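You operate a simulated robot arm through the tools that you are given. There is no shell and no other tool. Be economical: measure what you need, move in short steps, check, and stop when the job is done.

You are at the controls of a simulated two-armed robot. One attempt, no reset.

Task
The clamp force is too low: set it by the plate, clamp harder and test at the card's pressure.
Fine: clamp lever back to HOLD, pressure lever shut at that pressure; hold till the HOLD DONE lamp lights, pump stopped, drained to 0 bar.

Only the result counts: the job must be done as asked and must still hold three seconds after the hand-in. Knocking over, shifting, dropping, spilling or breaking anything else fails it.

Robot
Two 7-joint arms with fingered hands on one trunk, on a base that drives. Base frame: it is fixed to the floor where the robot stands at the start and does not move with it; the origin is under the middle of the robot, x ahead of it, y to its left, z up. Readings come in cm, degrees, newtons and seconds.
The left shoulder is at the start at [3.5, 17, 120.5], the right one opposite. With the tool pointing down near the work surface each hand reaches from about 10 to 70 cm from the robot's upright axis, wherever it stands, measured 20 degrees to its own side. Places, roughly: clamp lever [50, -20, 80]; drain lever [70, -50, 50]; fill lever [80, -70, 90]; force knob [60, 0, 100]; green button [60, -20, 50]; lamp strip [70, -30, 90]; pressure gauge [90, 30, 120]; pressure knob [60, 0, 80]; pressure lever [80, -70, 60]; stop button [60, 0, 50]; test bench [80, 90, 50]; test card [100, -75, 125]; vent knob [60, -20, 100]. Payload 4 kg a hand.
Tool frame (each hand has its own): the origin (TCP) lies between the finger pads and is the grasp point; the fingertips stand 2.6 cm ahead of it; z points along the fingers, y is the line along which they close. The gripper opens to 13.2 cm. The gripper's body begins 7.3 cm behind the TCP. The gripper is a hand of 4 fingers: y runs from the thumb to the fingers, the wrist lies at [0, 0, -22.4] in the tool frame, and closing takes about 1.5 s.
Orientation is that of the tool frame in the base frame, as a unit quaternion [x, y, z, w]. With the fingers straight down and closing along the base's y, the tool's x points along the base's -x, its y along +y and its z along -z.

Tools
- The arms move only by the tool send_rows. It takes "left_plan", "right_plan" or both (then of equal length, played together; a hand with none holds still); each is a list of rows, each a list of 3 entries, a list of its own where there are three numbers: the turn, a rotation vector about the tool's x, y, z in units of 60 degrees (1.0 is 60 degrees), then the shift along the tool's x, y, z in units of 500 mm (1.0 is 500 mm), then the gripper command, from -1 (shut) to 1 (fully open), values between in proportion. In form: [[[wx, wy, wz], [dx, dy, dz], hand], ...]. A call has 1 to 10 rows; each row is the pose to reach, as a shift and turn from the pose commanded when the call began, along the tool's axes at that moment. A call with a number of a shift or a turn outside -1 to 1 is refused whole. Each row takes 0.2 s and may step no farther than 5 cm and 8.6 degrees from the row before; otherwise, or with a gripper value out of range, the whole call is refused. A pose out of reach is approached as far as the arm can. The call stops where the force on the tool passes 80 N (or 10 N more than at its start, if that is more) or the arm is blocked; 0.2 s more then pass. Each finger travels about 4.5 cm/s and halts on what it meets, pressing with about 24 N; the grip force reading is that of the motor and also rises with nothing between the fingers. The clock runs only during rows and for 0.2 s after the last one: add rows that repeat a pose to give the fingers time. The reply holds the time, the measured pose of the TCP, the force on the tool along the base axes, the opening and the grip force, in the units named above and with some noise, with the torque about the TCP (base axes, N m) and any sound that the robot's microphone picked up.
- Cameras (640 x 400 px; columns grow to the right, rows downward): "scene" is now at [10.58, -3.13, 136.83]; the picture's right is [-0.39, -0.92, 0.00], its down [-0.63, 0.26, -0.73] and it looks along [0.67, -0.28, -0.68] (base axes); focal length 273 px, centre (320, 200). "left" rides on the left gripper at [-6.8, 0.2, -9.7] in its tool frame; the picture's right is [-0.03, -1.00, 0.00], its down [0.82, -0.02, -0.58] and it looks along [0.58, -0.01, 0.82] (tool axes); focal length 270 px, centre (320, 200). "right" rides on the right gripper at [6.8, 0.2, -9.7] in its tool frame; the picture's right is [-0.02, 1.00, 0.00], its down [-0.82, -0.02, -0.58] and it looks along [-0.58, -0.01, 0.82] (tool axes); focal length 270 px, centre (320, 200). There is no depth. A picture from a camera that has moved, and an enlarged one, comes with that camera's place and axes in the base frame and with its lens.
- snapshot(camera): a new picture of that camera. It takes no simulated time.
- raise_lower(by): slides the trunk up (or, below 0, down) by that many cm; the arms and the scene camera ride with it, the base frame stays. It gives what a move gives, with no picture.
- roll_base(legs): drives the robot by 1 to 6 legs, each [ahead, turn to the left] in cm and degrees, along the robot's own axes; the way and the turn of a leg run together, so that a leg with both is an arc; at most 150 cm and 180 degrees a leg. The arms and the cameras ride along, it lands a little off, and it stops where it bumps. It gives what a move gives.
- hand_shape(shape, hand): the hand has 4 fingers and takes this shape, open, in about a second: jaw (thumb against the fingers, like two jaws); tri (thumb and two fingers); tip (a fingertip pinch); poke (one finger out to press); point (the index stretched); flat (the hand flat); cup (the hand cupped); fist (a fist). The gripper value then closes the fingers along that shape, each until it touches; the sizes above hold for jaw. It gives what a move gives, with no picture.
- aim_head(pan, tilt): turns the head with the scene camera to pan (to the left, within 86 degrees either way) and tilt (down, from -29 to 69), counted from straight ahead of the robot. It gives what a move gives.
- zoom(camera, box): a new picture of the part [left, top, right, bottom] of that camera's present view, enlarged. It takes no simulated time.
- close_job(): hands the job in; it is judged then, once.

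Work in short steps. Places have to be worked out from the pictures, the camera data and where the tool is seen: move nearer, look again, correct. Check each grasp and each placing, and mend what went wrong. You have 120 turns and 92 pictures in all, those below and enlarged ones among them. Open the grippers and draw the arms clear of the work before you hand the job in, unless the task says otherwise; then end with one line.

The tools are called after "Request:" by a JSON object that holds its "name" and its "arguments". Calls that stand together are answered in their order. send_rows: Moves the arms, as the interface text tells. Its arguments: {"type":"object","properties":{"left_plan":{"type":"array","items":{"type":"array"}},"right_plan":{"type":"array","items":{"type":"array"}}},"required":[]} The other tools are called the same way: raise_lower (by) slides the trunk up or down; hand_shape (shape, hand) gives the hand a shape; roll_base (legs) drives the base; aim_head (pan, tilt) turns the head that bears the scene camera; snapshot (camera) takes a picture; zoom (camera, box) takes an enlarged picture of a part of a camera's view; close_job () hands the job in.

At the start:

```text
time_s: 0.0
left_ee_pos: [47.11, -1.11, 116.83]
left_tcp_rot: [0.001, 1.0, 0.0, 0.0]
left_ft_force: [0.7, -0.3, 0.3]
left_ft_torque: [-0.03, -0.01, 0.02]
left_opening: 13.19
left_gripper_force: 0.1
left_shape: jaw
right_ee_pos: [34.3, -42.3, 111.98]
right_tcp_rot: [0.001, 1.0, 0.0, -0.001]
right_ft_force: [0.7, 0.2, -0.1]
right_ft_torque: [-0.02, 0.0, -0.02]
right_opening: 13.18
right_gripper_force: 0.0
right_shape: jaw
trunk travel left (down, up): [-43.3, 32.2]
robot x, y, heading: [-0.06, 0.32, -0.1]
head pan, tilt: [-22.7, 43.2]
```

scene: 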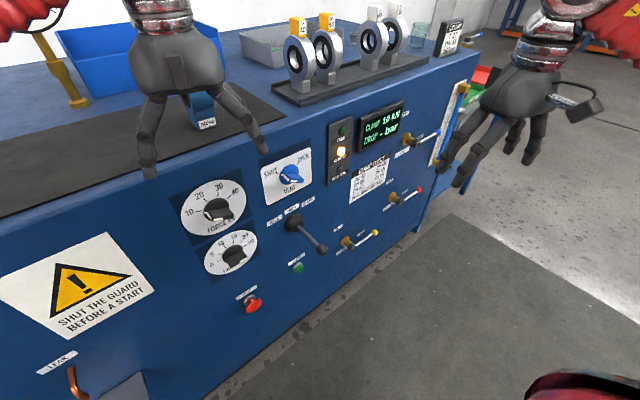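
right: 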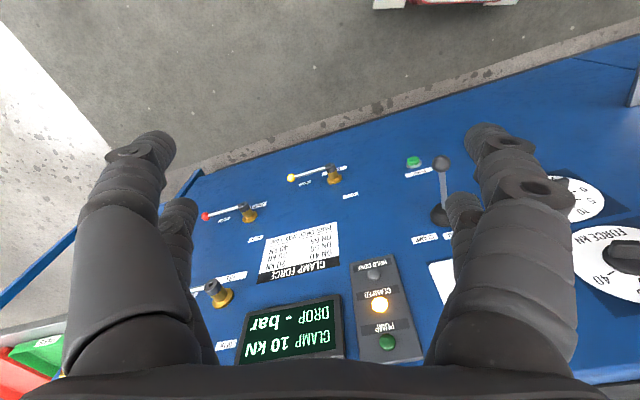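
left: 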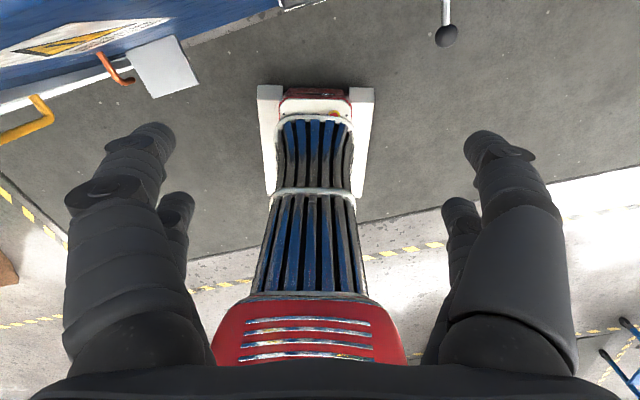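

The bench panel is visible with its knobs, levers and a plate. I zoom in to read the labels.

Request:
{"name": "zoom", "arguments": {"camera": "scene", "box": [320, 90, 480, 190]}}

Request:
{"name": "zoom", "arguments": {"camera": "scene", "box": [160, 130, 480, 330]}}

Request:
{"name": "zoom", "arguments": {"camera": "scene", "box": [340, 130, 440, 210]}}

Request:
{"name": "zoom", "arguments": {"camera": "scene", "box": [260, 0, 500, 130]}}

```text
4.00 times, centred on (400, 140) of scene
camera zoom: at [10.58, -3.13, 136.83], right [-0.39, -0.92, 0.0], down [-0.63, 0.26, -0.73], along [0.67, -0.28, -0.68], focal length 1093 px, centre (0, 440)
```

zoom: 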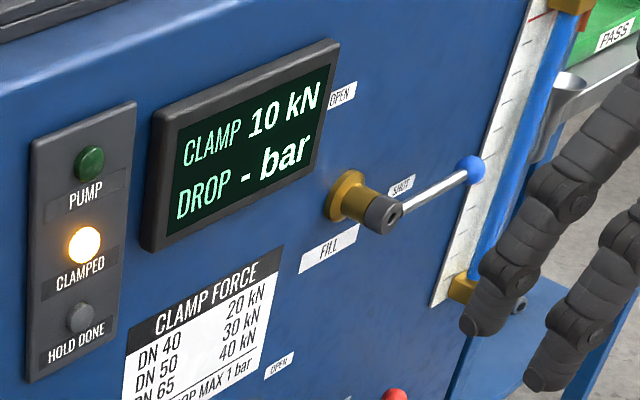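

```text
2.00 times, centred on (320, 230) of scene
camera zoom: at [10.58, -3.13, 136.83], right [-0.39, -0.92, 0.0], down [-0.63, 0.26, -0.73], along [0.67, -0.28, -0.68], focal length 546 px, centre (320, 140)
```

zoom: 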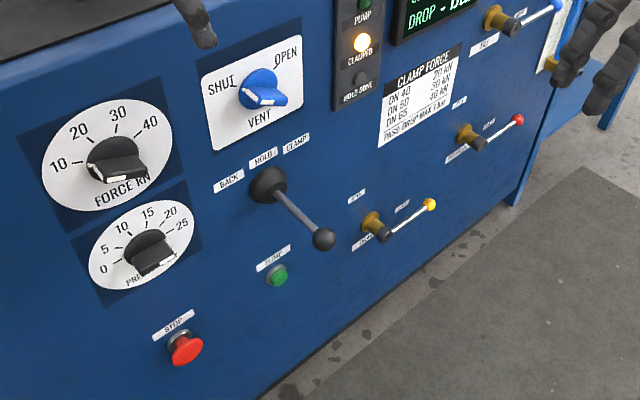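

```text
5.00 times, centred on (390, 170) of scene
camera zoom: at [10.58, -3.13, 136.83], right [-0.39, -0.92, 0.0], down [-0.63, 0.26, -0.73], along [0.67, -0.28, -0.68], focal length 1366 px, centre (-30, 350)
```

zoom: 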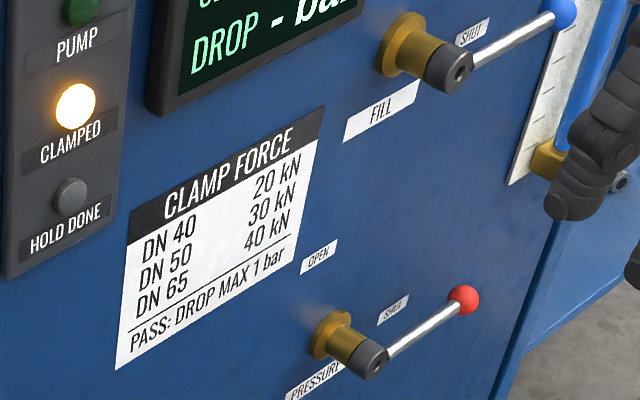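

```text
2.67 times, centred on (380, 65) of scene
camera zoom: at [10.58, -3.13, 136.83], right [-0.39, -0.92, 0.0], down [-0.63, 0.26, -0.73], along [0.67, -0.28, -0.68], focal length 728 px, centre (160, 560)
```

zoom: 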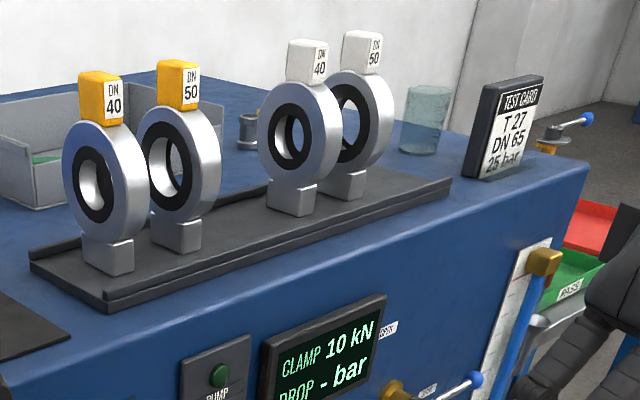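

The card seems to read DN 65, 25 bar, so the plate gives 40 kN. I check the card more closely and look left at the clamp.

Request:
{"name": "zoom", "arguments": {"camera": "scene", "box": [430, 10, 478, 70]}}

Request:
{"name": "aim_head", "arguments": {"pan": 25, "tilt": 25}}

Request:
{"name": "snapshot", "arguments": {"camera": "scene"}}

```text
6.67 times, centred on (454, 40) of scene
camera zoom: at [10.58, -3.13, 136.83], right [-0.39, -0.92, 0.0], down [-0.63, 0.26, -0.73], along [0.67, -0.28, -0.68], focal length 1821 px, centre (-573, 1267)
```

zoom: 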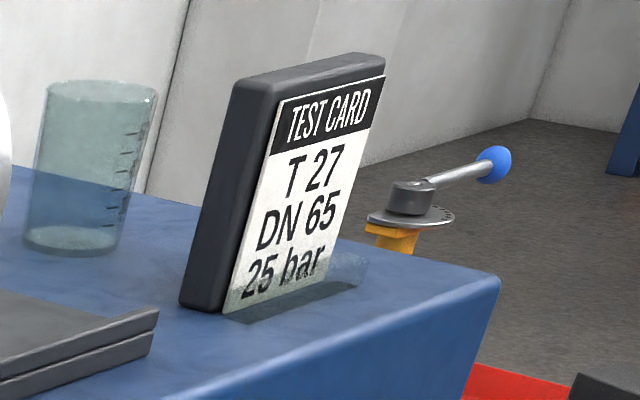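

```text
time_s: 1.1
left_ee_pos: [47.02, -1.23, 116.81]
left_tcp_rot: [0.001, 1.0, 0.0, 0.001]
left_ft_force: [-0.3, 0.1, 0.5]
left_ft_torque: [-0.02, -0.01, 0.01]
left_opening: 13.19
left_gripper_force: 0.0
left_shape: jaw
right_ee_pos: [34.09, -42.22, 111.97]
right_tcp_rot: [0.001, 1.0, 0.0, 0.0]
right_ft_force: [0.3, 0.0, 0.9]
right_ft_torque: [-0.01, 0.02, -0.01]
right_opening: 13.2
right_gripper_force: 0.1
right_shape: jaw
trunk travel left (down, up): [-43.3, 32.2]
robot x, y, heading: [0.31, 0.12, 0.1]
head pan, tilt: [25.0, 25.0]
```

```text
83 pictures are left
camera scene: at [11.3, 3.95, 139.62], right [0.42, -0.91, 0.0], down [-0.38, -0.18, -0.91], along [0.82, 0.38, -0.42], focal length 273 px, centre (320, 200)
```

scene: 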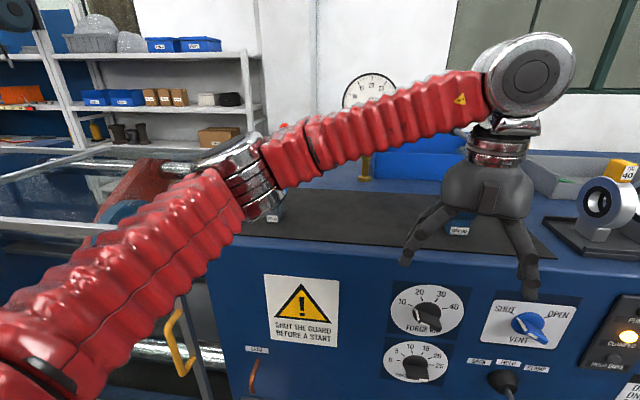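

Card: T 27, DN 65, 25 bar; plate: 40 kN. The left arm blocks the view, so I draw it back to the robot's left.

Request:
{"name": "send_rows", "arguments": {"left_plan": [[[0, 0, 0], [0.08, 0, 0], 1], [[0, 0, 0], [0.16, 0.0, 0], 1], [[0, 0, 0], [0.24, 0.04, 0], 1], [[0, 0, 0], [0.32, 0.08, 0], 1], [[0, 0, 0], [0.4, 0.12, 0], 1], [[0, 0, 0], [0.42, 0.2, 0], 1], [[0, 0, 0], [0.44, 0.28, 0], 1], [[0, 0, 0], [0.46, 0.36, 0], 1], [[0, 0, 0], [0.46, 0.44, 0], 1], [[0, 0, 0], [0.46, 0.5, 0], 1]]}}

Request:
{"name": "snapshot", "arguments": {"camera": "scene"}}

```text
time_s: 3.4
left_ee_pos: [24.02, 24.02, 116.82]
left_tcp_rot: [0.0, 1.0, 0.001, 0.0]
left_ft_force: [-0.3, 0.5, -1.0]
left_ft_torque: [-0.02, -0.03, 0.01]
left_opening: 13.17
left_gripper_force: 0.0
left_shape: jaw
right_ee_pos: [34.09, -42.22, 112.0]
right_tcp_rot: [0.001, 1.0, 0.0, 0.0]
right_ft_force: [1.0, -0.9, 0.4]
right_ft_torque: [0.04, -0.01, 0.03]
right_opening: 13.21
right_gripper_force: 0.1
right_shape: jaw
trunk travel left (down, up): [-43.3, 32.2]
robot x, y, heading: [-0.25, 0.16, 0.2]
head pan, tilt: [25.0, 25.0]
```

```text
82 pictures are left
camera scene: at [11.21, 4.02, 139.63], right [0.42, -0.91, 0.0], down [-0.38, -0.18, -0.91], along [0.82, 0.38, -0.42], focal length 273 px, centre (320, 200)
```

scene: 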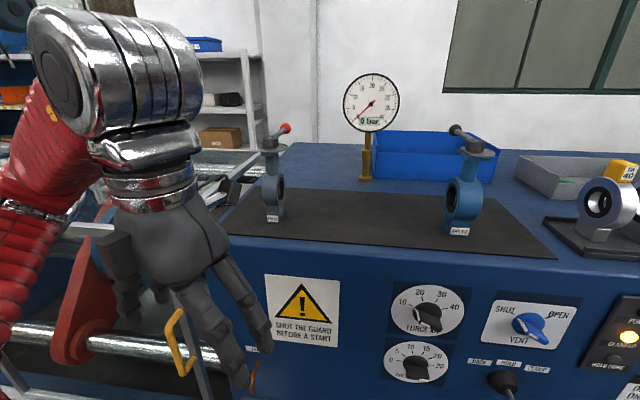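

The gauge shows 0 bar. I look further left to see the clamped specimen and the guard.

Request:
{"name": "aim_head", "arguments": {"pan": 60, "tilt": 30}}

Request:
{"name": "snapshot", "arguments": {"camera": "scene"}}

Request:
{"name": "snapshot", "arguments": {"camera": "left"}}

```text
time_s: 4.4
left_ee_pos: [24.05, 23.83, 116.86]
left_tcp_rot: [0.001, 1.0, 0.001, 0.0]
left_ft_force: [0.4, 0.7, 0.6]
left_ft_torque: [0.04, -0.02, -0.02]
left_opening: 13.21
left_gripper_force: 0.1
left_shape: jaw
right_ee_pos: [34.21, -42.26, 111.99]
right_tcp_rot: [0.001, 1.0, 0.0, 0.0]
right_ft_force: [-0.4, 0.6, -0.1]
right_ft_torque: [-0.01, 0.0, 0.01]
right_opening: 13.18
right_gripper_force: 0.0
right_shape: jaw
trunk travel left (down, up): [-43.3, 32.2]
robot x, y, heading: [0.08, 0.08, -0.2]
head pan, tilt: [60.0, 30.0]
```

```text
81 pictures are left
camera scene: at [7.46, 7.89, 138.83], right [0.87, -0.5, 0.0], down [-0.25, -0.43, -0.87], along [0.43, 0.75, -0.5], focal length 273 px, centre (320, 200)
```

scene: 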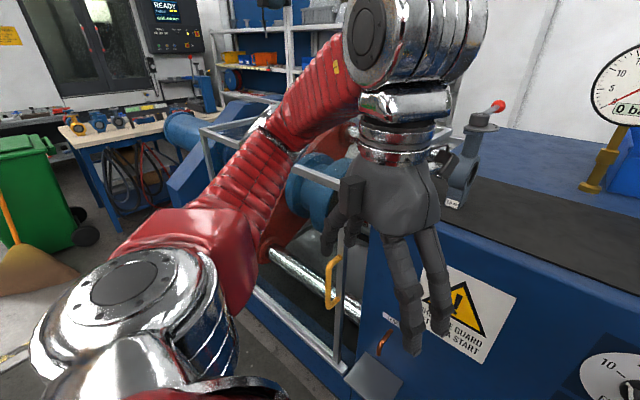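

```text
80 pictures are left
camera left: at [30.9, 24.09, 126.6], right [0.02, -1.0, 0.0], down [-0.82, -0.02, 0.58], along [-0.58, -0.01, -0.82], focal length 270 px, centre (320, 200)
```

left: 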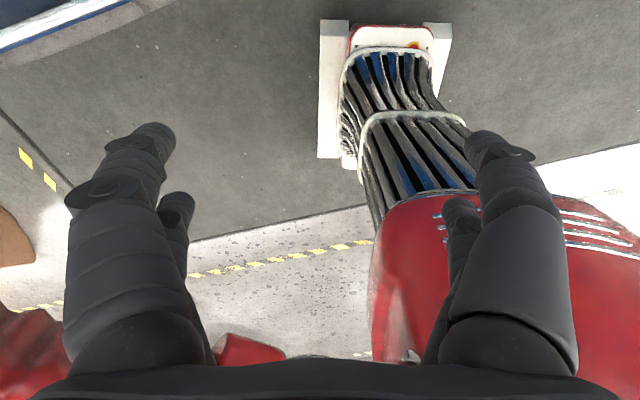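

The left arm still blocks the bench. I back the base off 35 cm and turn left to see the clamp and guard between the arms.

Request:
{"name": "roll_base", "arguments": {"legs": [[-35, 0], [0, 50]]}}

Request:
{"name": "aim_head", "arguments": {"pan": 0, "tilt": 30}}

Request:
{"name": "snapshot", "arguments": {"camera": "scene"}}

```text
time_s: 8.5
left_ee_pos: [-29.16, 33.44, 116.96]
left_tcp_rot: [-0.301, 0.954, -0.001, 0.0]
left_ft_force: [-0.4, 0.0, 0.0]
left_ft_torque: [-0.02, -0.07, 0.05]
left_opening: 13.21
left_gripper_force: 0.1
left_shape: jaw
right_ee_pos: [17.28, -14.96, 112.27]
right_tcp_rot: [-0.302, 0.953, 0.0, 0.001]
right_ft_force: [-0.4, 0.0, -0.3]
right_ft_torque: [-0.03, -0.07, 0.03]
right_opening: 13.19
right_gripper_force: 0.0
right_shape: jaw
trunk travel left (down, up): [-43.3, 32.2]
robot x, y, heading: [-33.6, -2.29, 35.4]
head pan, tilt: [60.0, 30.0]
stopped in leg 2: the robot was blocked; the commanded pose is now the measured one
```

```text
time_s: 9.8
left_ee_pos: [-28.93, 33.24, 116.92]
left_tcp_rot: [-0.302, 0.953, 0.0, 0.0]
left_ft_force: [-0.1, -0.7, 0.0]
left_ft_torque: [0.0, -0.02, 0.02]
left_opening: 13.23
left_gripper_force: 0.0
left_shape: jaw
right_ee_pos: [17.38, -15.08, 112.13]
right_tcp_rot: [-0.301, 0.954, 0.0, 0.001]
right_ft_force: [0.3, 0.0, 0.3]
right_ft_torque: [0.0, 0.02, 0.03]
right_opening: 13.21
right_gripper_force: 0.1
right_shape: jaw
trunk travel left (down, up): [-43.3, 32.2]
robot x, y, heading: [-33.37, -2.06, 35.2]
head pan, tilt: [0.0, 30.0]
```

```text
79 pictures are left
camera scene: at [-23.72, 4.71, 138.83], right [0.58, -0.82, 0.0], down [-0.41, -0.29, -0.87], along [0.71, 0.5, -0.5], focal length 273 px, centre (320, 200)
```

scene: 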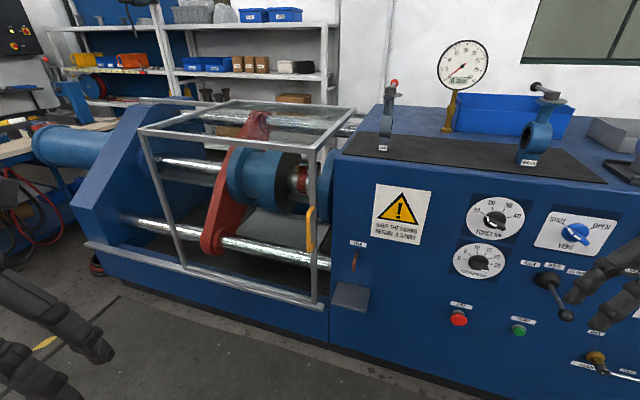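

The guard cage is in view. I zoom in on it, and on the knobs, for their states.

Request:
{"name": "zoom", "arguments": {"camera": "scene", "box": [120, 80, 380, 320]}}

Request:
{"name": "zoom", "arguments": {"camera": "scene", "box": [430, 170, 640, 350]}}

Request:
{"name": "zoom", "arguments": {"camera": "scene", "box": [370, 30, 590, 190]}}

Request:
{"name": "snapshot", "arguments": {"camera": "left"}}

```text
1.67 times, centred on (250, 200) of scene
camera zoom: at [-23.72, 4.71, 138.83], right [0.58, -0.82, 0.0], down [-0.41, -0.29, -0.87], along [0.71, 0.5, -0.5], focal length 455 px, centre (437, 200)
```

zoom: 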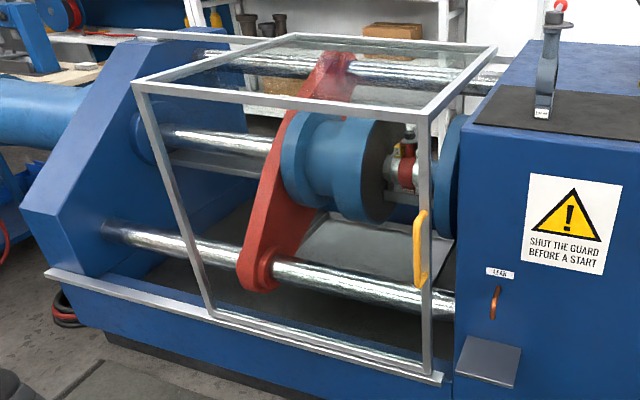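

```text
2.22 times, centred on (535, 260) of scene
camera zoom: at [-23.72, 4.71, 138.83], right [0.58, -0.82, 0.0], down [-0.41, -0.29, -0.87], along [0.71, 0.5, -0.5], focal length 607 px, centre (-158, 67)
```

zoom: 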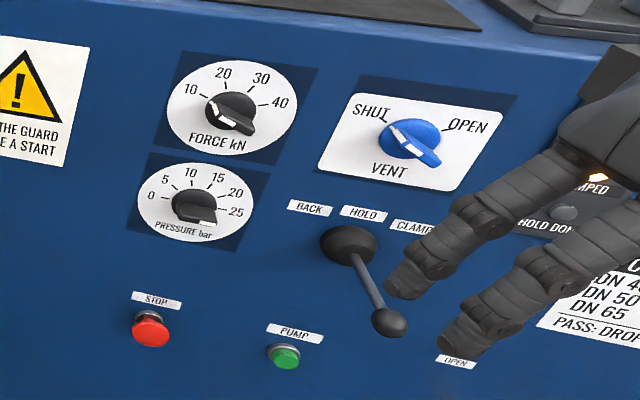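

```text
2.50 times, centred on (480, 110) of scene
camera zoom: at [-23.72, 4.71, 138.83], right [0.58, -0.82, 0.0], down [-0.41, -0.29, -0.87], along [0.71, 0.5, -0.5], focal length 683 px, centre (-80, 425)
```

zoom: 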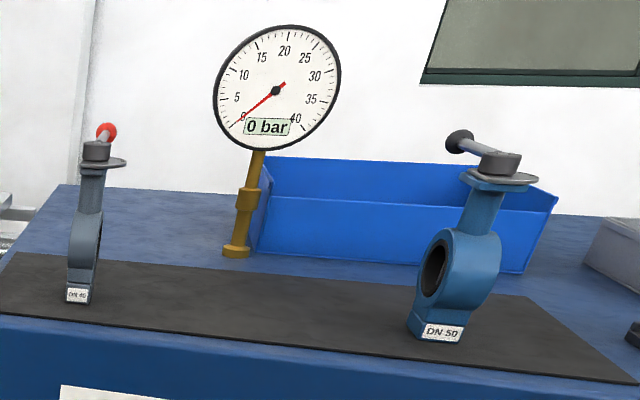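

```text
75 pictures are left
camera left: at [-23.5, 37.28, 126.68], right [0.6, -0.8, 0.0], down [-0.66, -0.49, 0.58], along [-0.46, -0.34, -0.82], focal length 270 px, centre (320, 200)
```

left: 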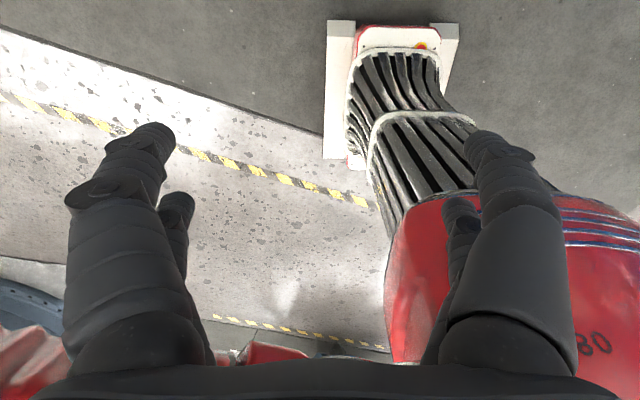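

The guard is shut over a DN 65 specimen and the gauge is at 0. Panel plane: force knob near (58, 1, 94.5), running to the right along (0.25, -0.97). I drive to stand square before the panel, about (0, -33) with heading -14.5.

Request:
{"name": "roll_base", "arguments": {"legs": [[0, -78], [45, 0], [0, 28]]}}

Request:
{"name": "aim_head", "arguments": {"pan": 0, "tilt": 40}}

Request:
{"name": "snapshot", "arguments": {"camera": "scene"}}

```text
time_s: 12.6
left_ee_pos: [-3.29, 16.82, 117.12]
left_tcp_rot: [0.131, 0.991, 0.002, -0.002]
left_ft_force: [0.0, -0.2, -0.1]
left_ft_torque: [0.04, 0.05, -0.01]
left_opening: 13.19
left_gripper_force: 0.2
left_shape: jaw
right_ee_pos: [-10.97, -49.74, 112.01]
right_tcp_rot: [0.132, 0.991, 0.001, -0.001]
right_ft_force: [-0.7, -0.3, -0.2]
right_ft_torque: [0.01, 0.01, 0.0]
right_opening: 13.2
right_gripper_force: 0.0
right_shape: jaw
trunk travel left (down, up): [-43.3, 32.2]
robot x, y, heading: [-32.72, 1.74, -15.7]
head pan, tilt: [0.0, 30.0]
stopped in leg 1: the robot was blocked; the commanded pose is now the measured one
```

```text
time_s: 13.3
left_ee_pos: [-3.56, 17.23, 117.13]
left_tcp_rot: [0.131, 0.991, 0.0, -0.001]
left_ft_force: [-0.5, -0.3, 0.1]
left_ft_torque: [-0.02, 0.02, 0.04]
left_opening: 13.2
left_gripper_force: 0.0
left_shape: jaw
right_ee_pos: [-11.02, -49.48, 112.18]
right_tcp_rot: [0.132, 0.991, -0.001, 0.0]
right_ft_force: [-0.4, -1.1, 0.4]
right_ft_torque: [0.01, -0.02, -0.02]
right_opening: 13.2
right_gripper_force: 0.1
right_shape: jaw
trunk travel left (down, up): [-43.3, 32.2]
robot x, y, heading: [-32.83, 1.82, -16.1]
head pan, tilt: [0.0, 40.0]
```

```text
74 pictures are left
camera scene: at [-22.03, -1.56, 137.31], right [-0.28, -0.96, 0.0], down [-0.62, 0.18, -0.77], along [0.74, -0.21, -0.64], focal length 273 px, centre (320, 200)
```

scene: 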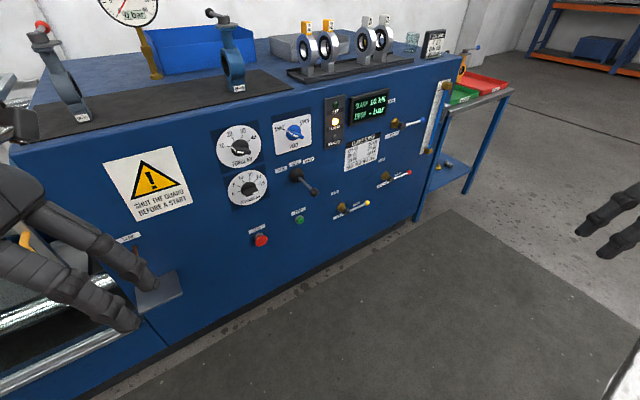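

Something blocks the turn again, likely behind or beside. I look to the right rear.

Request:
{"name": "aim_head", "arguments": {"pan": -86, "tilt": 45}}

Request:
{"name": "snapshot", "arguments": {"camera": "scene"}}

Request:
{"name": "snapshot", "arguments": {"camera": "right"}}

Request:
{"name": "aim_head", "arguments": {"pan": 86, "tilt": 45}}

Request:
{"name": "snapshot", "arguments": {"camera": "scene"}}

```text
time_s: 14.9
left_ee_pos: [-3.55, 17.34, 116.95]
left_tcp_rot: [0.132, 0.991, -0.001, -0.001]
left_ft_force: [-0.3, -0.1, -0.4]
left_ft_torque: [-0.01, -0.01, 0.02]
left_opening: 13.19
left_gripper_force: 0.0
left_shape: jaw
right_ee_pos: [-10.96, -49.35, 112.31]
right_tcp_rot: [0.132, 0.991, 0.0, -0.001]
right_ft_force: [-0.3, 0.2, -0.4]
right_ft_torque: [-0.01, 0.02, -0.01]
right_opening: 13.18
right_gripper_force: 0.1
right_shape: jaw
trunk travel left (down, up): [-43.3, 32.2]
robot x, y, heading: [-33.08, 1.65, -16.3]
head pan, tilt: [-85.9, 45.0]
```

```text
73 pictures are left
camera scene: at [-31.85, -7.12, 136.57], right [-0.98, 0.21, 0.0], down [0.15, 0.69, -0.71], along [-0.15, -0.69, -0.71], focal length 273 px, centre (320, 200)
```

scene: 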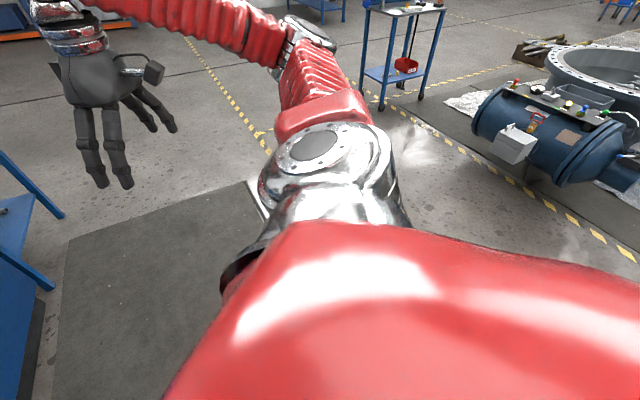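

```text
72 pictures are left
camera right: at [-17.54, -47.34, 121.81], right [0.29, 0.96, 0.0], down [0.78, -0.23, 0.58], along [0.55, -0.17, -0.82], focal length 270 px, centre (320, 200)
```

right: 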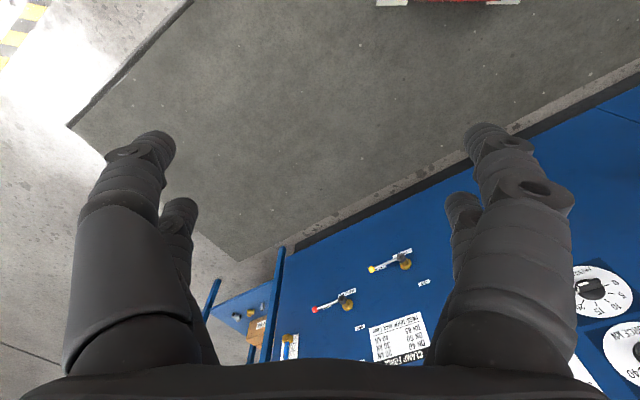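

```text
time_s: 17.5
left_ee_pos: [-3.48, 17.2, 116.89]
left_tcp_rot: [0.131, 0.991, 0.001, -0.001]
left_ft_force: [-0.6, -0.2, 0.0]
left_ft_torque: [0.03, 0.02, -0.02]
left_opening: 13.2
left_gripper_force: 0.1
left_shape: jaw
right_ee_pos: [-10.91, -49.36, 112.23]
right_tcp_rot: [0.132, 0.991, -0.001, 0.0]
right_ft_force: [0.0, 0.1, 0.5]
right_ft_torque: [-0.03, 0.01, -0.02]
right_opening: 13.19
right_gripper_force: 0.0
right_shape: jaw
trunk travel left (down, up): [-43.3, 32.2]
robot x, y, heading: [-33.4, 1.61, -16.0]
head pan, tilt: [85.9, 45.0]
```

```text
71 pictures are left
camera scene: at [-27.35, 8.46, 136.57], right [0.94, -0.35, 0.0], down [-0.24, -0.66, -0.71], along [0.24, 0.66, -0.71], focal length 273 px, centre (320, 200)
```

scene: 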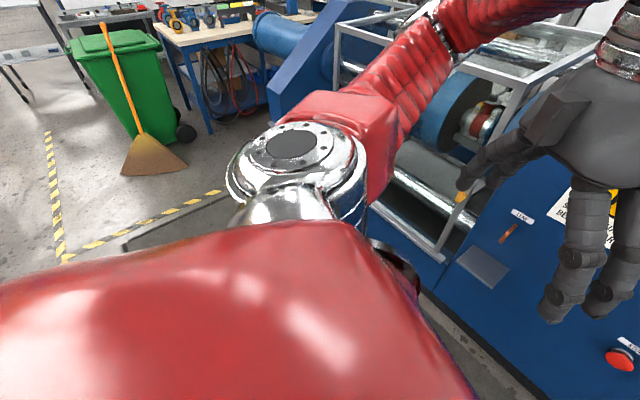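

Nothing seen on either side, so the obstacle must be behind. I move forward first, then sidestep right.

Request:
{"name": "roll_base", "arguments": {"legs": [[20, 0], [0, -50], [30, 0], [0, 51]]}}

Request:
{"name": "aim_head", "arguments": {"pan": 0, "tilt": 40}}

Request:
{"name": "snapshot", "arguments": {"camera": "scene"}}

```text
time_s: 21.5
left_ee_pos: [18.05, -15.58, 117.14]
left_tcp_rot: [0.518, 0.856, 0.002, 0.0]
left_ft_force: [-0.6, 0.2, 0.6]
left_ft_torque: [0.03, -0.03, -0.01]
left_opening: 13.22
left_gripper_force: 0.1
left_shape: jaw
right_ee_pos: [-35.95, -55.4, 112.1]
right_tcp_rot: [0.518, 0.856, 0.001, 0.0]
right_ft_force: [0.1, -0.3, -0.8]
right_ft_torque: [0.01, -0.04, 0.02]
right_opening: 13.21
right_gripper_force: 0.0
right_shape: jaw
trunk travel left (down, up): [-43.3, 32.2]
robot x, y, heading: [-9.86, -2.63, -63.9]
head pan, tilt: [85.9, 45.0]
stopped in leg 2: the robot was blocked; the commanded pose is now the measured one
```

```text
time_s: 23.1
left_ee_pos: [18.31, -15.33, 116.99]
left_tcp_rot: [0.517, 0.856, 0.001, -0.001]
left_ft_force: [-0.5, -0.4, -0.1]
left_ft_torque: [-0.03, 0.0, -0.02]
left_opening: 13.21
left_gripper_force: 0.0
left_shape: jaw
right_ee_pos: [-35.77, -55.19, 112.25]
right_tcp_rot: [0.517, 0.856, -0.001, -0.001]
right_ft_force: [0.1, 0.3, -0.3]
right_ft_torque: [-0.02, 0.0, -0.02]
right_opening: 13.19
right_gripper_force: 0.0
right_shape: jaw
trunk travel left (down, up): [-43.3, 32.2]
robot x, y, heading: [-9.72, -2.49, -64.1]
head pan, tilt: [0.0, 40.0]
```

```text
70 pictures are left
camera scene: at [-4.95, -12.88, 137.3], right [-0.9, -0.44, 0.0], down [-0.28, 0.58, -0.77], along [0.33, -0.69, -0.64], focal length 273 px, centre (320, 200)
```

scene: 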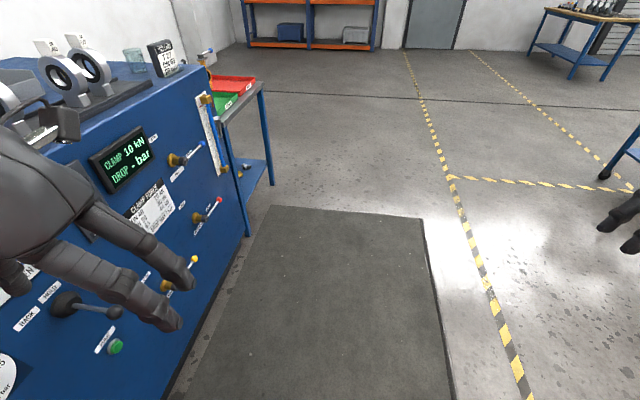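

It ended nearly where intended and the way ahead is clear. I continue: ahead 31 cm, then turn back to face the panel.

Request:
{"name": "roll_base", "arguments": {"legs": [[31, 0], [0, 49.5]]}}

Request:
{"name": "snapshot", "arguments": {"camera": "scene"}}

```text
time_s: 27.7
left_ee_pos: [32.22, -17.7, 117.1]
left_tcp_rot: [0.124, 0.992, -0.001, -0.001]
left_ft_force: [1.0, 0.1, -0.8]
left_ft_torque: [-0.05, 0.04, -0.02]
left_opening: 13.19
left_gripper_force: 0.0
left_shape: jaw
right_ee_pos: [25.75, -84.47, 112.53]
right_tcp_rot: [0.125, 0.992, -0.002, 0.002]
right_ft_force: [0.1, 0.5, 0.0]
right_ft_torque: [-0.07, -0.01, 0.0]
right_opening: 13.18
right_gripper_force: 0.0
right_shape: jaw
trunk travel left (down, up): [-43.3, 32.2]
robot x, y, heading: [2.69, -34.19, -15.8]
head pan, tilt: [0.0, 40.0]
stopped in leg 2: the robot was blocked; the commanded pose is now the measured one
```

```text
69 pictures are left
camera scene: at [13.77, -36.69, 137.3], right [-0.27, -0.96, 0.0], down [-0.62, 0.17, -0.77], along [0.74, -0.21, -0.64], focal length 273 px, centre (320, 200)
```

scene: 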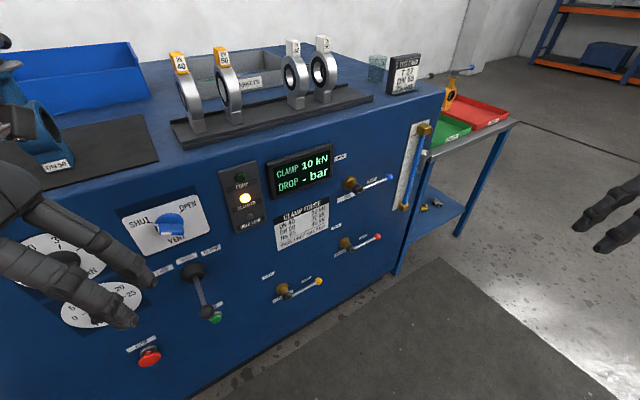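

The position is right, but the panel recedes to the right, so its square heading is about +16. I turn left 32°.

Request:
{"name": "roll_base", "arguments": {"legs": [[0, 32]]}}

Request:
{"name": "aim_head", "arguments": {"pan": 0, "tilt": 35}}

Request:
{"name": "snapshot", "arguments": {"camera": "scene"}}

```text
time_s: 29.9
left_ee_pos: [18.97, -4.69, 117.16]
left_tcp_rot: [-0.161, 0.987, -0.001, 0.0]
left_ft_force: [0.4, -0.1, 0.0]
left_ft_torque: [-0.01, 0.02, 0.01]
left_opening: 13.21
left_gripper_force: 0.0
left_shape: jaw
right_ee_pos: [49.61, -64.32, 112.41]
right_tcp_rot: [-0.16, 0.987, -0.001, 0.0]
right_ft_force: [0.4, -0.6, -0.1]
right_ft_torque: [0.0, -0.01, -0.02]
right_opening: 13.21
right_gripper_force: 0.1
right_shape: jaw
trunk travel left (down, up): [-43.3, 32.2]
robot x, y, heading: [3.68, -36.38, 16.8]
head pan, tilt: [0.0, 40.0]
```

```text
time_s: 30.5
left_ee_pos: [18.8, -4.67, 117.15]
left_tcp_rot: [-0.159, 0.987, 0.0, -0.001]
left_ft_force: [-0.6, -0.8, 1.1]
left_ft_torque: [-0.02, 0.0, -0.02]
left_opening: 13.22
left_gripper_force: 0.1
left_shape: jaw
right_ee_pos: [49.48, -64.32, 112.48]
right_tcp_rot: [-0.159, 0.987, -0.001, 0.001]
right_ft_force: [0.5, 1.4, 0.8]
right_ft_torque: [0.02, -0.02, -0.02]
right_opening: 13.2
right_gripper_force: 0.0
right_shape: jaw
trunk travel left (down, up): [-43.3, 32.2]
robot x, y, heading: [3.04, -36.55, 16.7]
head pan, tilt: [0.0, 35.0]
```

```text
68 pictures are left
camera scene: at [14.65, -33.02, 138.05], right [0.29, -0.96, 0.0], down [-0.55, -0.17, -0.82], along [0.78, 0.23, -0.57], focal length 273 px, centre (320, 200)
```

scene: 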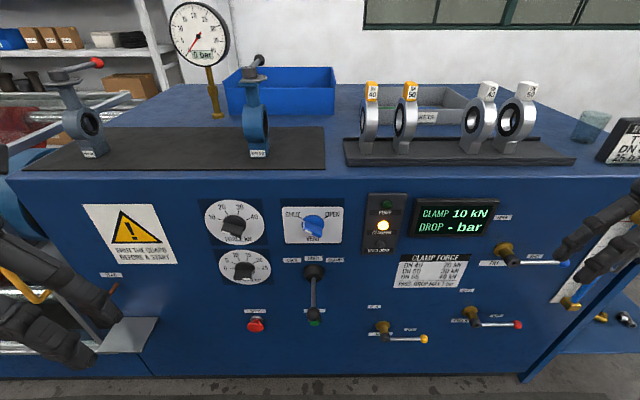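

Now square to the panel, with a good view. I zoom in on the controls for precise positions.

Request:
{"name": "zoom", "arguments": {"camera": "scene", "box": [190, 190, 350, 290]}}

Request:
{"name": "zoom", "arguments": {"camera": "scene", "box": [230, 250, 430, 350]}}

Request:
{"name": "zoom", "arguments": {"camera": "scene", "box": [360, 185, 580, 350]}}

```text
4.00 times, centred on (270, 240) of scene
camera zoom: at [14.65, -33.02, 138.05], right [0.29, -0.96, 0.0], down [-0.55, -0.17, -0.82], along [0.78, 0.23, -0.57], focal length 1093 px, centre (520, 40)
```

zoom: 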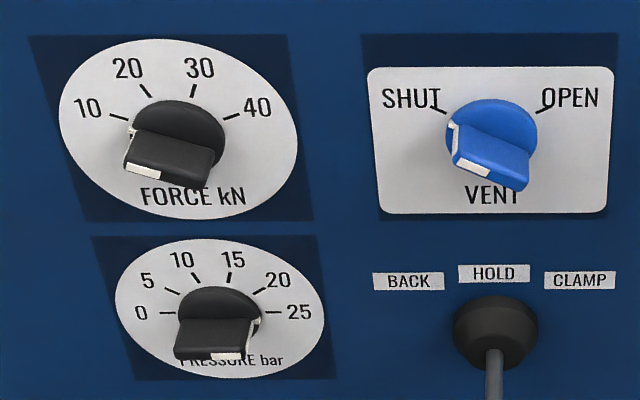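

```text
3.20 times, centred on (330, 300) of scene
camera zoom: at [14.65, -33.02, 138.05], right [0.29, -0.96, 0.0], down [-0.55, -0.17, -0.82], along [0.78, 0.23, -0.57], focal length 874 px, centre (288, -120)
```

zoom: 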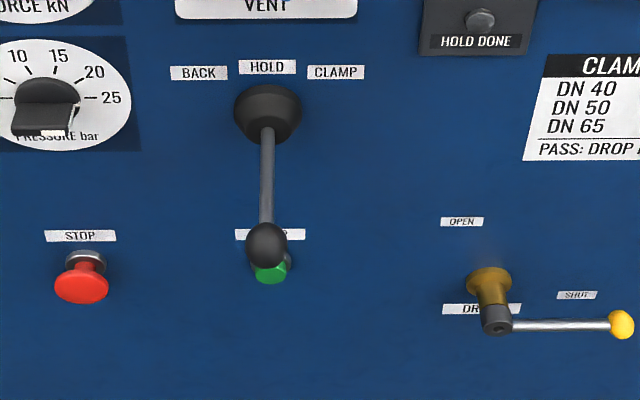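

```text
2.42 times, centred on (470, 268) of scene
camera zoom: at [14.65, -33.02, 138.05], right [0.29, -0.96, 0.0], down [-0.55, -0.17, -0.82], along [0.78, 0.23, -0.57], focal length 662 px, centre (-44, 36)
```

zoom: 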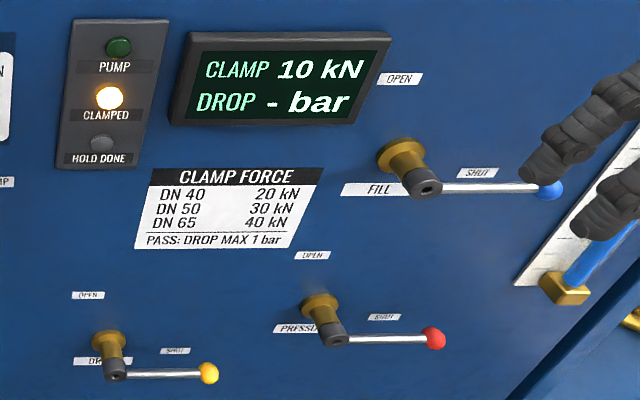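

Positions in the robot frame (F ahead, R right of the axis, z up):
- Panel face: F about 66.5
- Force knob: R -22, z 93
- Pressure knob: R -22, z 76; vent knob: R -2, z 92.5
- Clamp ball: F 50.5, R -1.7, z 78
- Green button: R -2, z 49; stop: R -22, z 49

I lower the trunk 20 cm and start turning the left hand forward while moving it ahead.

Request:
{"name": "raise_lower", "arguments": {"by": -20}}

Request:
{"name": "send_rows", "arguments": {"left_plan": [[[0, -0.14, 0], [-0.04, 0, 0], 1], [[0, -0.28, 0], [-0.08, 0.0, 0], 1], [[0, -0.42, 0], [-0.12, 0, 0], 1], [[0, -0.56, 0], [-0.16, 0, 0], 1], [[0, -0.7, 0], [-0.2, 0, 0], 1], [[0, -0.84, 0], [-0.24, 0, 0], 1], [[0, -0.96, 0], [-0.28, 0, 0], 1]]}}

```text
time_s: 32.7
left_ee_pos: [21.21, -3.89, 94.92]
left_tcp_rot: [-0.161, 0.985, -0.008, -0.059]
left_ft_force: [-0.3, 0.3, 0.0]
left_ft_torque: [-0.03, 0.01, 0.0]
left_opening: 13.2
left_gripper_force: 0.0
left_shape: jaw
right_ee_pos: [49.4, -64.43, 92.42]
right_tcp_rot: [-0.16, 0.987, 0.0, 0.001]
right_ft_force: [0.0, 0.3, 0.6]
right_ft_torque: [0.01, -0.02, 0.0]
right_opening: 13.18
right_gripper_force: 0.1
right_shape: jaw
trunk travel left (down, up): [-23.3, 52.2]
robot x, y, heading: [3.66, -37.06, 16.9]
head pan, tilt: [0.0, 35.0]
```

```text
time_s: 34.3
left_ee_pos: [42.52, 4.99, 98.0]
left_tcp_rot: [-0.142, 0.892, 0.07, 0.423]
left_ft_force: [-0.7, 0.0, 1.3]
left_ft_torque: [-0.01, -0.02, -0.01]
left_opening: 13.17
left_gripper_force: 0.1
left_shape: jaw
left hand out of reach, approached as far as the arm can: row 1, 2, 3, 4, 5, 6, 7
right_ee_pos: [49.52, -64.29, 92.48]
right_tcp_rot: [-0.16, 0.987, -0.001, 0.0]
right_ft_force: [-0.6, 0.5, 0.3]
right_ft_torque: [-0.02, -0.01, 0.03]
right_opening: 13.23
right_gripper_force: 0.1
right_shape: jaw
trunk travel left (down, up): [-23.3, 52.2]
robot x, y, heading: [3.42, -36.68, 16.7]
head pan, tilt: [0.0, 35.0]
```

The hand is turned about 51°. I turn it the remaining ~39° to point straight ahead.

Request:
{"name": "send_rows", "arguments": {"left_plan": [[[0, -0.13, 0], [0, 0, 0], 1], [[0, -0.26, 0], [0, 0.0, 0], 1], [[0, -0.39, 0], [0, 0, 0], 1], [[0, -0.52, 0], [0, 0, 0], 1], [[0, -0.6, 0], [0, 0, 0], 1], [[0, -0.6, 0], [0, 0, 0], 1]]}}

Request:
{"name": "snapshot", "arguments": {"camera": "scene"}}

```text
time_s: 35.7
left_ee_pos: [49.29, 7.9, 98.72]
left_tcp_rot: [-0.12, 0.753, 0.105, 0.638]
left_ft_force: [-0.7, -0.3, -0.4]
left_ft_torque: [-0.01, -0.02, 0.0]
left_opening: 13.21
left_gripper_force: 0.1
left_shape: jaw
left hand out of reach, approached as far as the arm can: row 1, 2, 3, 4, 5, 6
right_ee_pos: [49.45, -64.42, 92.45]
right_tcp_rot: [-0.16, 0.987, -0.001, 0.0]
right_ft_force: [-0.4, 0.8, 0.3]
right_ft_torque: [-0.02, -0.02, 0.03]
right_opening: 13.19
right_gripper_force: 0.1
right_shape: jaw
trunk travel left (down, up): [-23.3, 52.2]
robot x, y, heading: [3.09, -36.44, 16.5]
head pan, tilt: [0.0, 35.0]
```

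```text
64 pictures are left
camera scene: at [20.65, -31.31, 117.64], right [0.29, -0.96, 0.0], down [-0.55, -0.17, -0.82], along [0.78, 0.24, -0.57], focal length 273 px, centre (320, 200)
```

scene: 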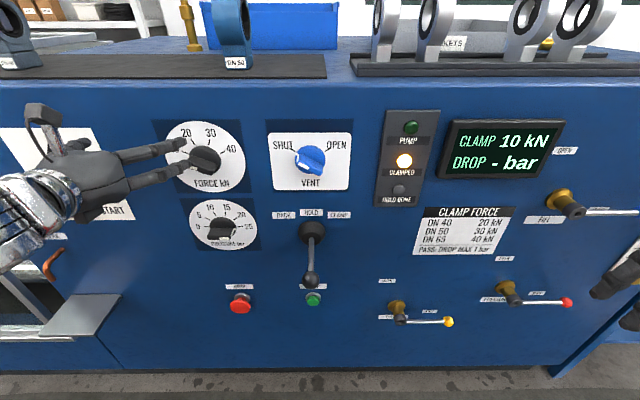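

The hand is near the force dial but the commanded pose may lag behind the measured one. I test with a small forward shift and a small roll.

Request:
{"name": "send_rows", "arguments": {"left_plan": [[[0, 0, 0], [0, 0, 0.06], 1], [[0, 0, 0], [0, 0, 0.06], 1]]}}

```text
time_s: 36.3
left_ee_pos: [51.91, 8.84, 98.66]
left_tcp_rot: [-0.119, 0.754, 0.103, 0.637]
left_ft_force: [-4.5, -3.0, 6.6]
left_ft_torque: [-0.57, -0.11, -0.36]
left_opening: 13.2
left_gripper_force: 0.1
left_shape: jaw
left hand out of reach, approached as far as the arm can: row 1
right_ee_pos: [49.41, -64.5, 92.46]
right_tcp_rot: [-0.16, 0.987, 0.0, 0.001]
right_ft_force: [0.0, 0.8, 0.1]
right_ft_torque: [0.0, 0.03, 0.01]
right_opening: 13.2
right_gripper_force: 0.1
right_shape: jaw
trunk travel left (down, up): [-23.3, 52.2]
robot x, y, heading: [3.53, -36.44, 16.9]
head pan, tilt: [0.0, 35.0]
```

A light contact: a fingertip likely touches the force knob. The arm is cramped, so I back the base 10 cm and look.

Request:
{"name": "roll_base", "arguments": {"legs": [[-10, 0]]}}

Request:
{"name": "send_rows", "arguments": {"left_plan": [[[0, -0.08, 0], [0, 0, 0], 1], [[0, -0.16, 0], [0, 0, 0], 1], [[0, -0.16, 0], [0, 0, 0], 1]]}}

Request:
{"name": "snapshot", "arguments": {"camera": "scene"}}

Request:
{"name": "snapshot", "arguments": {"camera": "left"}}

```text
time_s: 37.4
left_ee_pos: [42.15, 5.89, 98.67]
left_tcp_rot: [-0.12, 0.755, 0.104, 0.637]
left_ft_force: [-0.2, 0.2, 0.8]
left_ft_torque: [-0.01, 0.02, 0.01]
left_opening: 13.2
left_gripper_force: 0.0
left_shape: jaw
right_ee_pos: [39.81, -67.4, 92.53]
right_tcp_rot: [-0.159, 0.987, -0.001, 0.001]
right_ft_force: [0.3, -0.7, 1.1]
right_ft_torque: [-0.01, 0.01, 0.04]
right_opening: 13.21
right_gripper_force: 0.0
right_shape: jaw
trunk travel left (down, up): [-23.3, 52.2]
robot x, y, heading: [-6.37, -39.51, 16.9]
head pan, tilt: [0.0, 35.0]
```

```text
time_s: 38.2
left_ee_pos: [42.27, 5.92, 98.51]
left_tcp_rot: [-0.12, 0.755, 0.104, 0.636]
left_ft_force: [0.4, 0.2, 0.5]
left_ft_torque: [-0.01, 0.04, -0.01]
left_opening: 13.2
left_gripper_force: 0.0
left_shape: jaw
left hand out of reach, approached as far as the arm can: row 1, 2, 3
right_ee_pos: [39.87, -67.34, 92.6]
right_tcp_rot: [-0.16, 0.987, 0.0, 0.0]
right_ft_force: [-0.1, 0.1, 0.3]
right_ft_torque: [0.01, 0.01, 0.0]
right_opening: 13.2
right_gripper_force: 0.1
right_shape: jaw
trunk travel left (down, up): [-23.3, 52.2]
robot x, y, heading: [-6.39, -39.35, 16.6]
head pan, tilt: [0.0, 35.0]
```

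```text
63 pictures are left
camera scene: at [10.97, -34.23, 117.64], right [0.29, -0.96, 0.0], down [-0.55, -0.17, -0.82], along [0.78, 0.24, -0.57], focal length 273 px, centre (320, 200)
```

scene: 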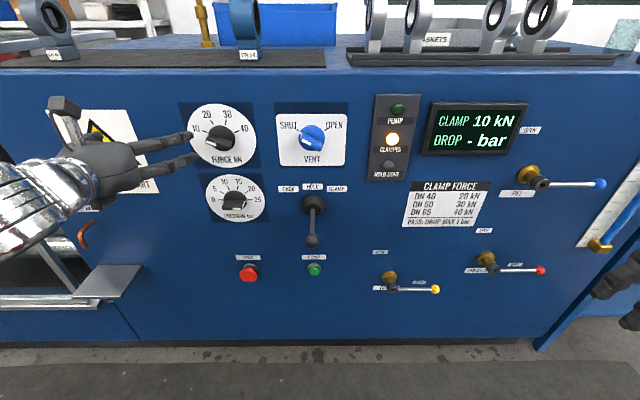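

```text
62 pictures are left
camera left: at [34.27, 3.39, 107.05], right [0.32, -0.95, 0.02], down [-0.67, -0.24, -0.71], along [0.68, 0.21, -0.71], focal length 270 px, centre (320, 200)
```

left: 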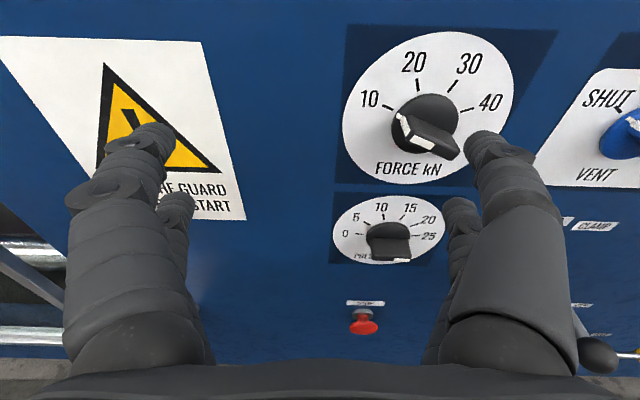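

The arm is folded but commanded and measured poses seem to agree. I move the hand 10 cm forward, 7 cm right and a little down in front of the force knob, rolling it toward -60° to match the bar.

Request:
{"name": "send_rows", "arguments": {"left_plan": [[[0, 0, -0.14], [0.01, -0.03, 0.04], 1], [[0, 0, -0.28], [0.02, -0.06, 0.08], 1], [[0, 0, -0.42], [0.04, -0.09, 0.1], 1], [[0, 0, -0.56], [0.05, -0.11, 0.12], 1], [[0, 0, -0.7], [0.06, -0.13, 0.12], 1], [[0, 0, -0.84], [0.07, -0.14, 0.12], 1], [[0, 0, -0.98], [0.07, -0.15, 0.12], 1], [[0, 0, -0.98], [0.07, -0.15, 0.12], 1]]}}

Request:
{"name": "snapshot", "arguments": {"camera": "scene"}}

Request:
{"name": "snapshot", "arguments": {"camera": "left"}}

```text
time_s: 40.0
left_ee_pos: [45.81, 3.32, 95.73]
left_tcp_rot: [-0.426, 0.644, -0.232, 0.592]
left_ft_force: [-0.8, 0.6, -0.7]
left_ft_torque: [0.01, -0.02, 0.0]
left_opening: 13.18
left_gripper_force: 0.0
left_shape: jaw
left hand out of reach, approached as far as the arm can: row 1, 2, 3, 4, 5, 6, 7, 8
right_ee_pos: [40.01, -67.34, 92.45]
right_tcp_rot: [-0.161, 0.987, 0.0, -0.001]
right_ft_force: [0.0, -0.6, -0.5]
right_ft_torque: [-0.02, 0.02, 0.01]
right_opening: 13.19
right_gripper_force: 0.1
right_shape: jaw
trunk travel left (down, up): [-23.3, 52.2]
robot x, y, heading: [-5.85, -39.5, 16.8]
head pan, tilt: [0.0, 35.0]
```

```text
61 pictures are left
camera scene: at [11.12, -34.21, 117.61], right [0.29, -0.96, 0.0], down [-0.55, -0.17, -0.82], along [0.78, 0.24, -0.58], focal length 273 px, centre (320, 200)
```

scene: 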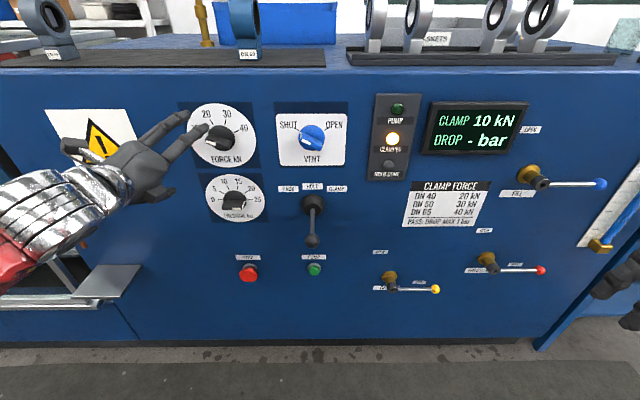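

```text
60 pictures are left
camera left: at [36.02, 7.08, 101.42], right [0.28, -0.51, 0.82], down [-0.5, -0.8, -0.33], along [0.82, -0.31, -0.47], focal length 270 px, centre (320, 200)
```

left: 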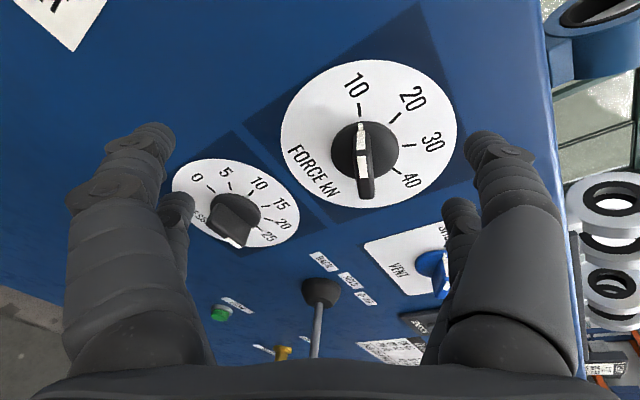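

The close view shows force exactly at 10 and pressure close to 25. I straighten the hand's pitch, add roll, and go forward toward the force knob's axis.

Request:
{"name": "send_rows", "arguments": {"left_plan": [[[0.04, -0.05, -0.07], [0.02, -0.01, 0.05], 1], [[0.08, -0.11, -0.15], [0.05, -0.02, 0.1], 1], [[0.11, -0.16, -0.22], [0.07, -0.023, 0.137], 1], [[0.11, -0.16, -0.22], [0.07, -0.023, 0.137], 1]]}}

```text
time_s: 41.2
left_ee_pos: [48.88, 13.46, 91.48]
left_tcp_rot: [-0.433, 0.551, -0.211, 0.682]
left_ft_force: [0.5, 1.6, 0.7]
left_ft_torque: [-0.02, 0.0, -0.06]
left_opening: 13.21
left_gripper_force: 0.0
left_shape: jaw
left hand out of reach, approached as far as the arm can: row 1, 2, 3, 4
right_ee_pos: [39.73, -67.1, 92.74]
right_tcp_rot: [-0.16, 0.987, -0.001, 0.001]
right_ft_force: [0.0, 0.3, -0.3]
right_ft_torque: [-0.09, -0.04, 0.0]
right_opening: 13.18
right_gripper_force: 0.0
right_shape: jaw
trunk travel left (down, up): [-23.3, 52.2]
robot x, y, heading: [-5.67, -39.46, 16.9]
head pan, tilt: [0.0, 35.0]
stopped in row 4 (left hand): the arm was blocked; the commanded pose is now the measured one
```

The arm went left and got blocked. I look before doing anything else.

Request:
{"name": "aim_head", "arguments": {"pan": 40, "tilt": 35}}

Request:
{"name": "snapshot", "arguments": {"camera": "scene"}}

```text
time_s: 42.3
left_ee_pos: [48.96, 13.24, 91.52]
left_tcp_rot: [-0.432, 0.551, -0.211, 0.682]
left_ft_force: [-0.3, 1.1, 0.2]
left_ft_torque: [0.05, 0.03, 0.04]
left_opening: 13.21
left_gripper_force: 0.0
left_shape: jaw
right_ee_pos: [39.95, -67.15, 92.66]
right_tcp_rot: [-0.16, 0.987, -0.001, 0.001]
right_ft_force: [0.3, -0.9, -0.8]
right_ft_torque: [-0.01, -0.02, -0.03]
right_opening: 13.16
right_gripper_force: 0.0
right_shape: jaw
trunk travel left (down, up): [-23.3, 52.2]
robot x, y, heading: [-6.3, -39.6, 16.7]
head pan, tilt: [40.0, 35.0]
```

```text
59 pictures are left
camera scene: at [7.38, -29.41, 117.64], right [0.84, -0.55, 0.0], down [-0.32, -0.48, -0.82], along [0.45, 0.68, -0.57], focal length 273 px, centre (320, 200)
```

scene: 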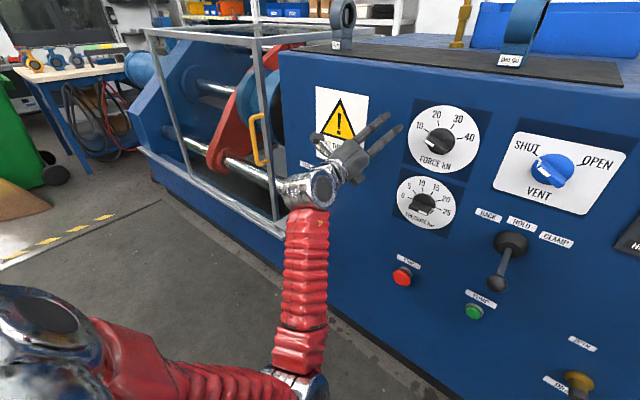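

The forearm has folded steeply upright. I back the base another 12 cm so the arm can work more extended, then move the hand forward toward the knob axis.

Request:
{"name": "roll_base", "arguments": {"legs": [[-12, 0]]}}

Request:
{"name": "aim_head", "arguments": {"pan": 15, "tilt": 30}}

```text
time_s: 43.6
left_ee_pos: [36.76, 9.81, 91.61]
left_tcp_rot: [-0.434, 0.549, -0.208, 0.683]
left_ft_force: [0.5, 0.1, 0.4]
left_ft_torque: [0.0, 0.02, 0.02]
left_opening: 13.19
left_gripper_force: 0.0
left_shape: jaw
right_ee_pos: [28.11, -70.67, 92.62]
right_tcp_rot: [-0.163, 0.987, 0.0, 0.001]
right_ft_force: [-0.3, 0.6, 0.0]
right_ft_torque: [0.04, 0.0, 0.03]
right_opening: 13.19
right_gripper_force: 0.1
right_shape: jaw
trunk travel left (down, up): [-23.3, 52.2]
robot x, y, heading: [-18.02, -42.81, 17.1]
head pan, tilt: [40.0, 35.0]
```

```text
time_s: 44.5
left_ee_pos: [36.85, 9.92, 91.62]
left_tcp_rot: [-0.434, 0.55, -0.208, 0.682]
left_ft_force: [0.6, -0.6, -1.0]
left_ft_torque: [0.0, 0.02, 0.01]
left_opening: 13.21
left_gripper_force: 0.0
left_shape: jaw
right_ee_pos: [28.13, -70.72, 92.67]
right_tcp_rot: [-0.162, 0.987, -0.001, 0.0]
right_ft_force: [0.3, 0.2, 0.1]
right_ft_torque: [0.01, 0.01, -0.01]
right_opening: 13.23
right_gripper_force: 0.1
right_shape: jaw
trunk travel left (down, up): [-23.3, 52.2]
robot x, y, heading: [-18.13, -42.85, 17.1]
head pan, tilt: [15.0, 30.0]
```

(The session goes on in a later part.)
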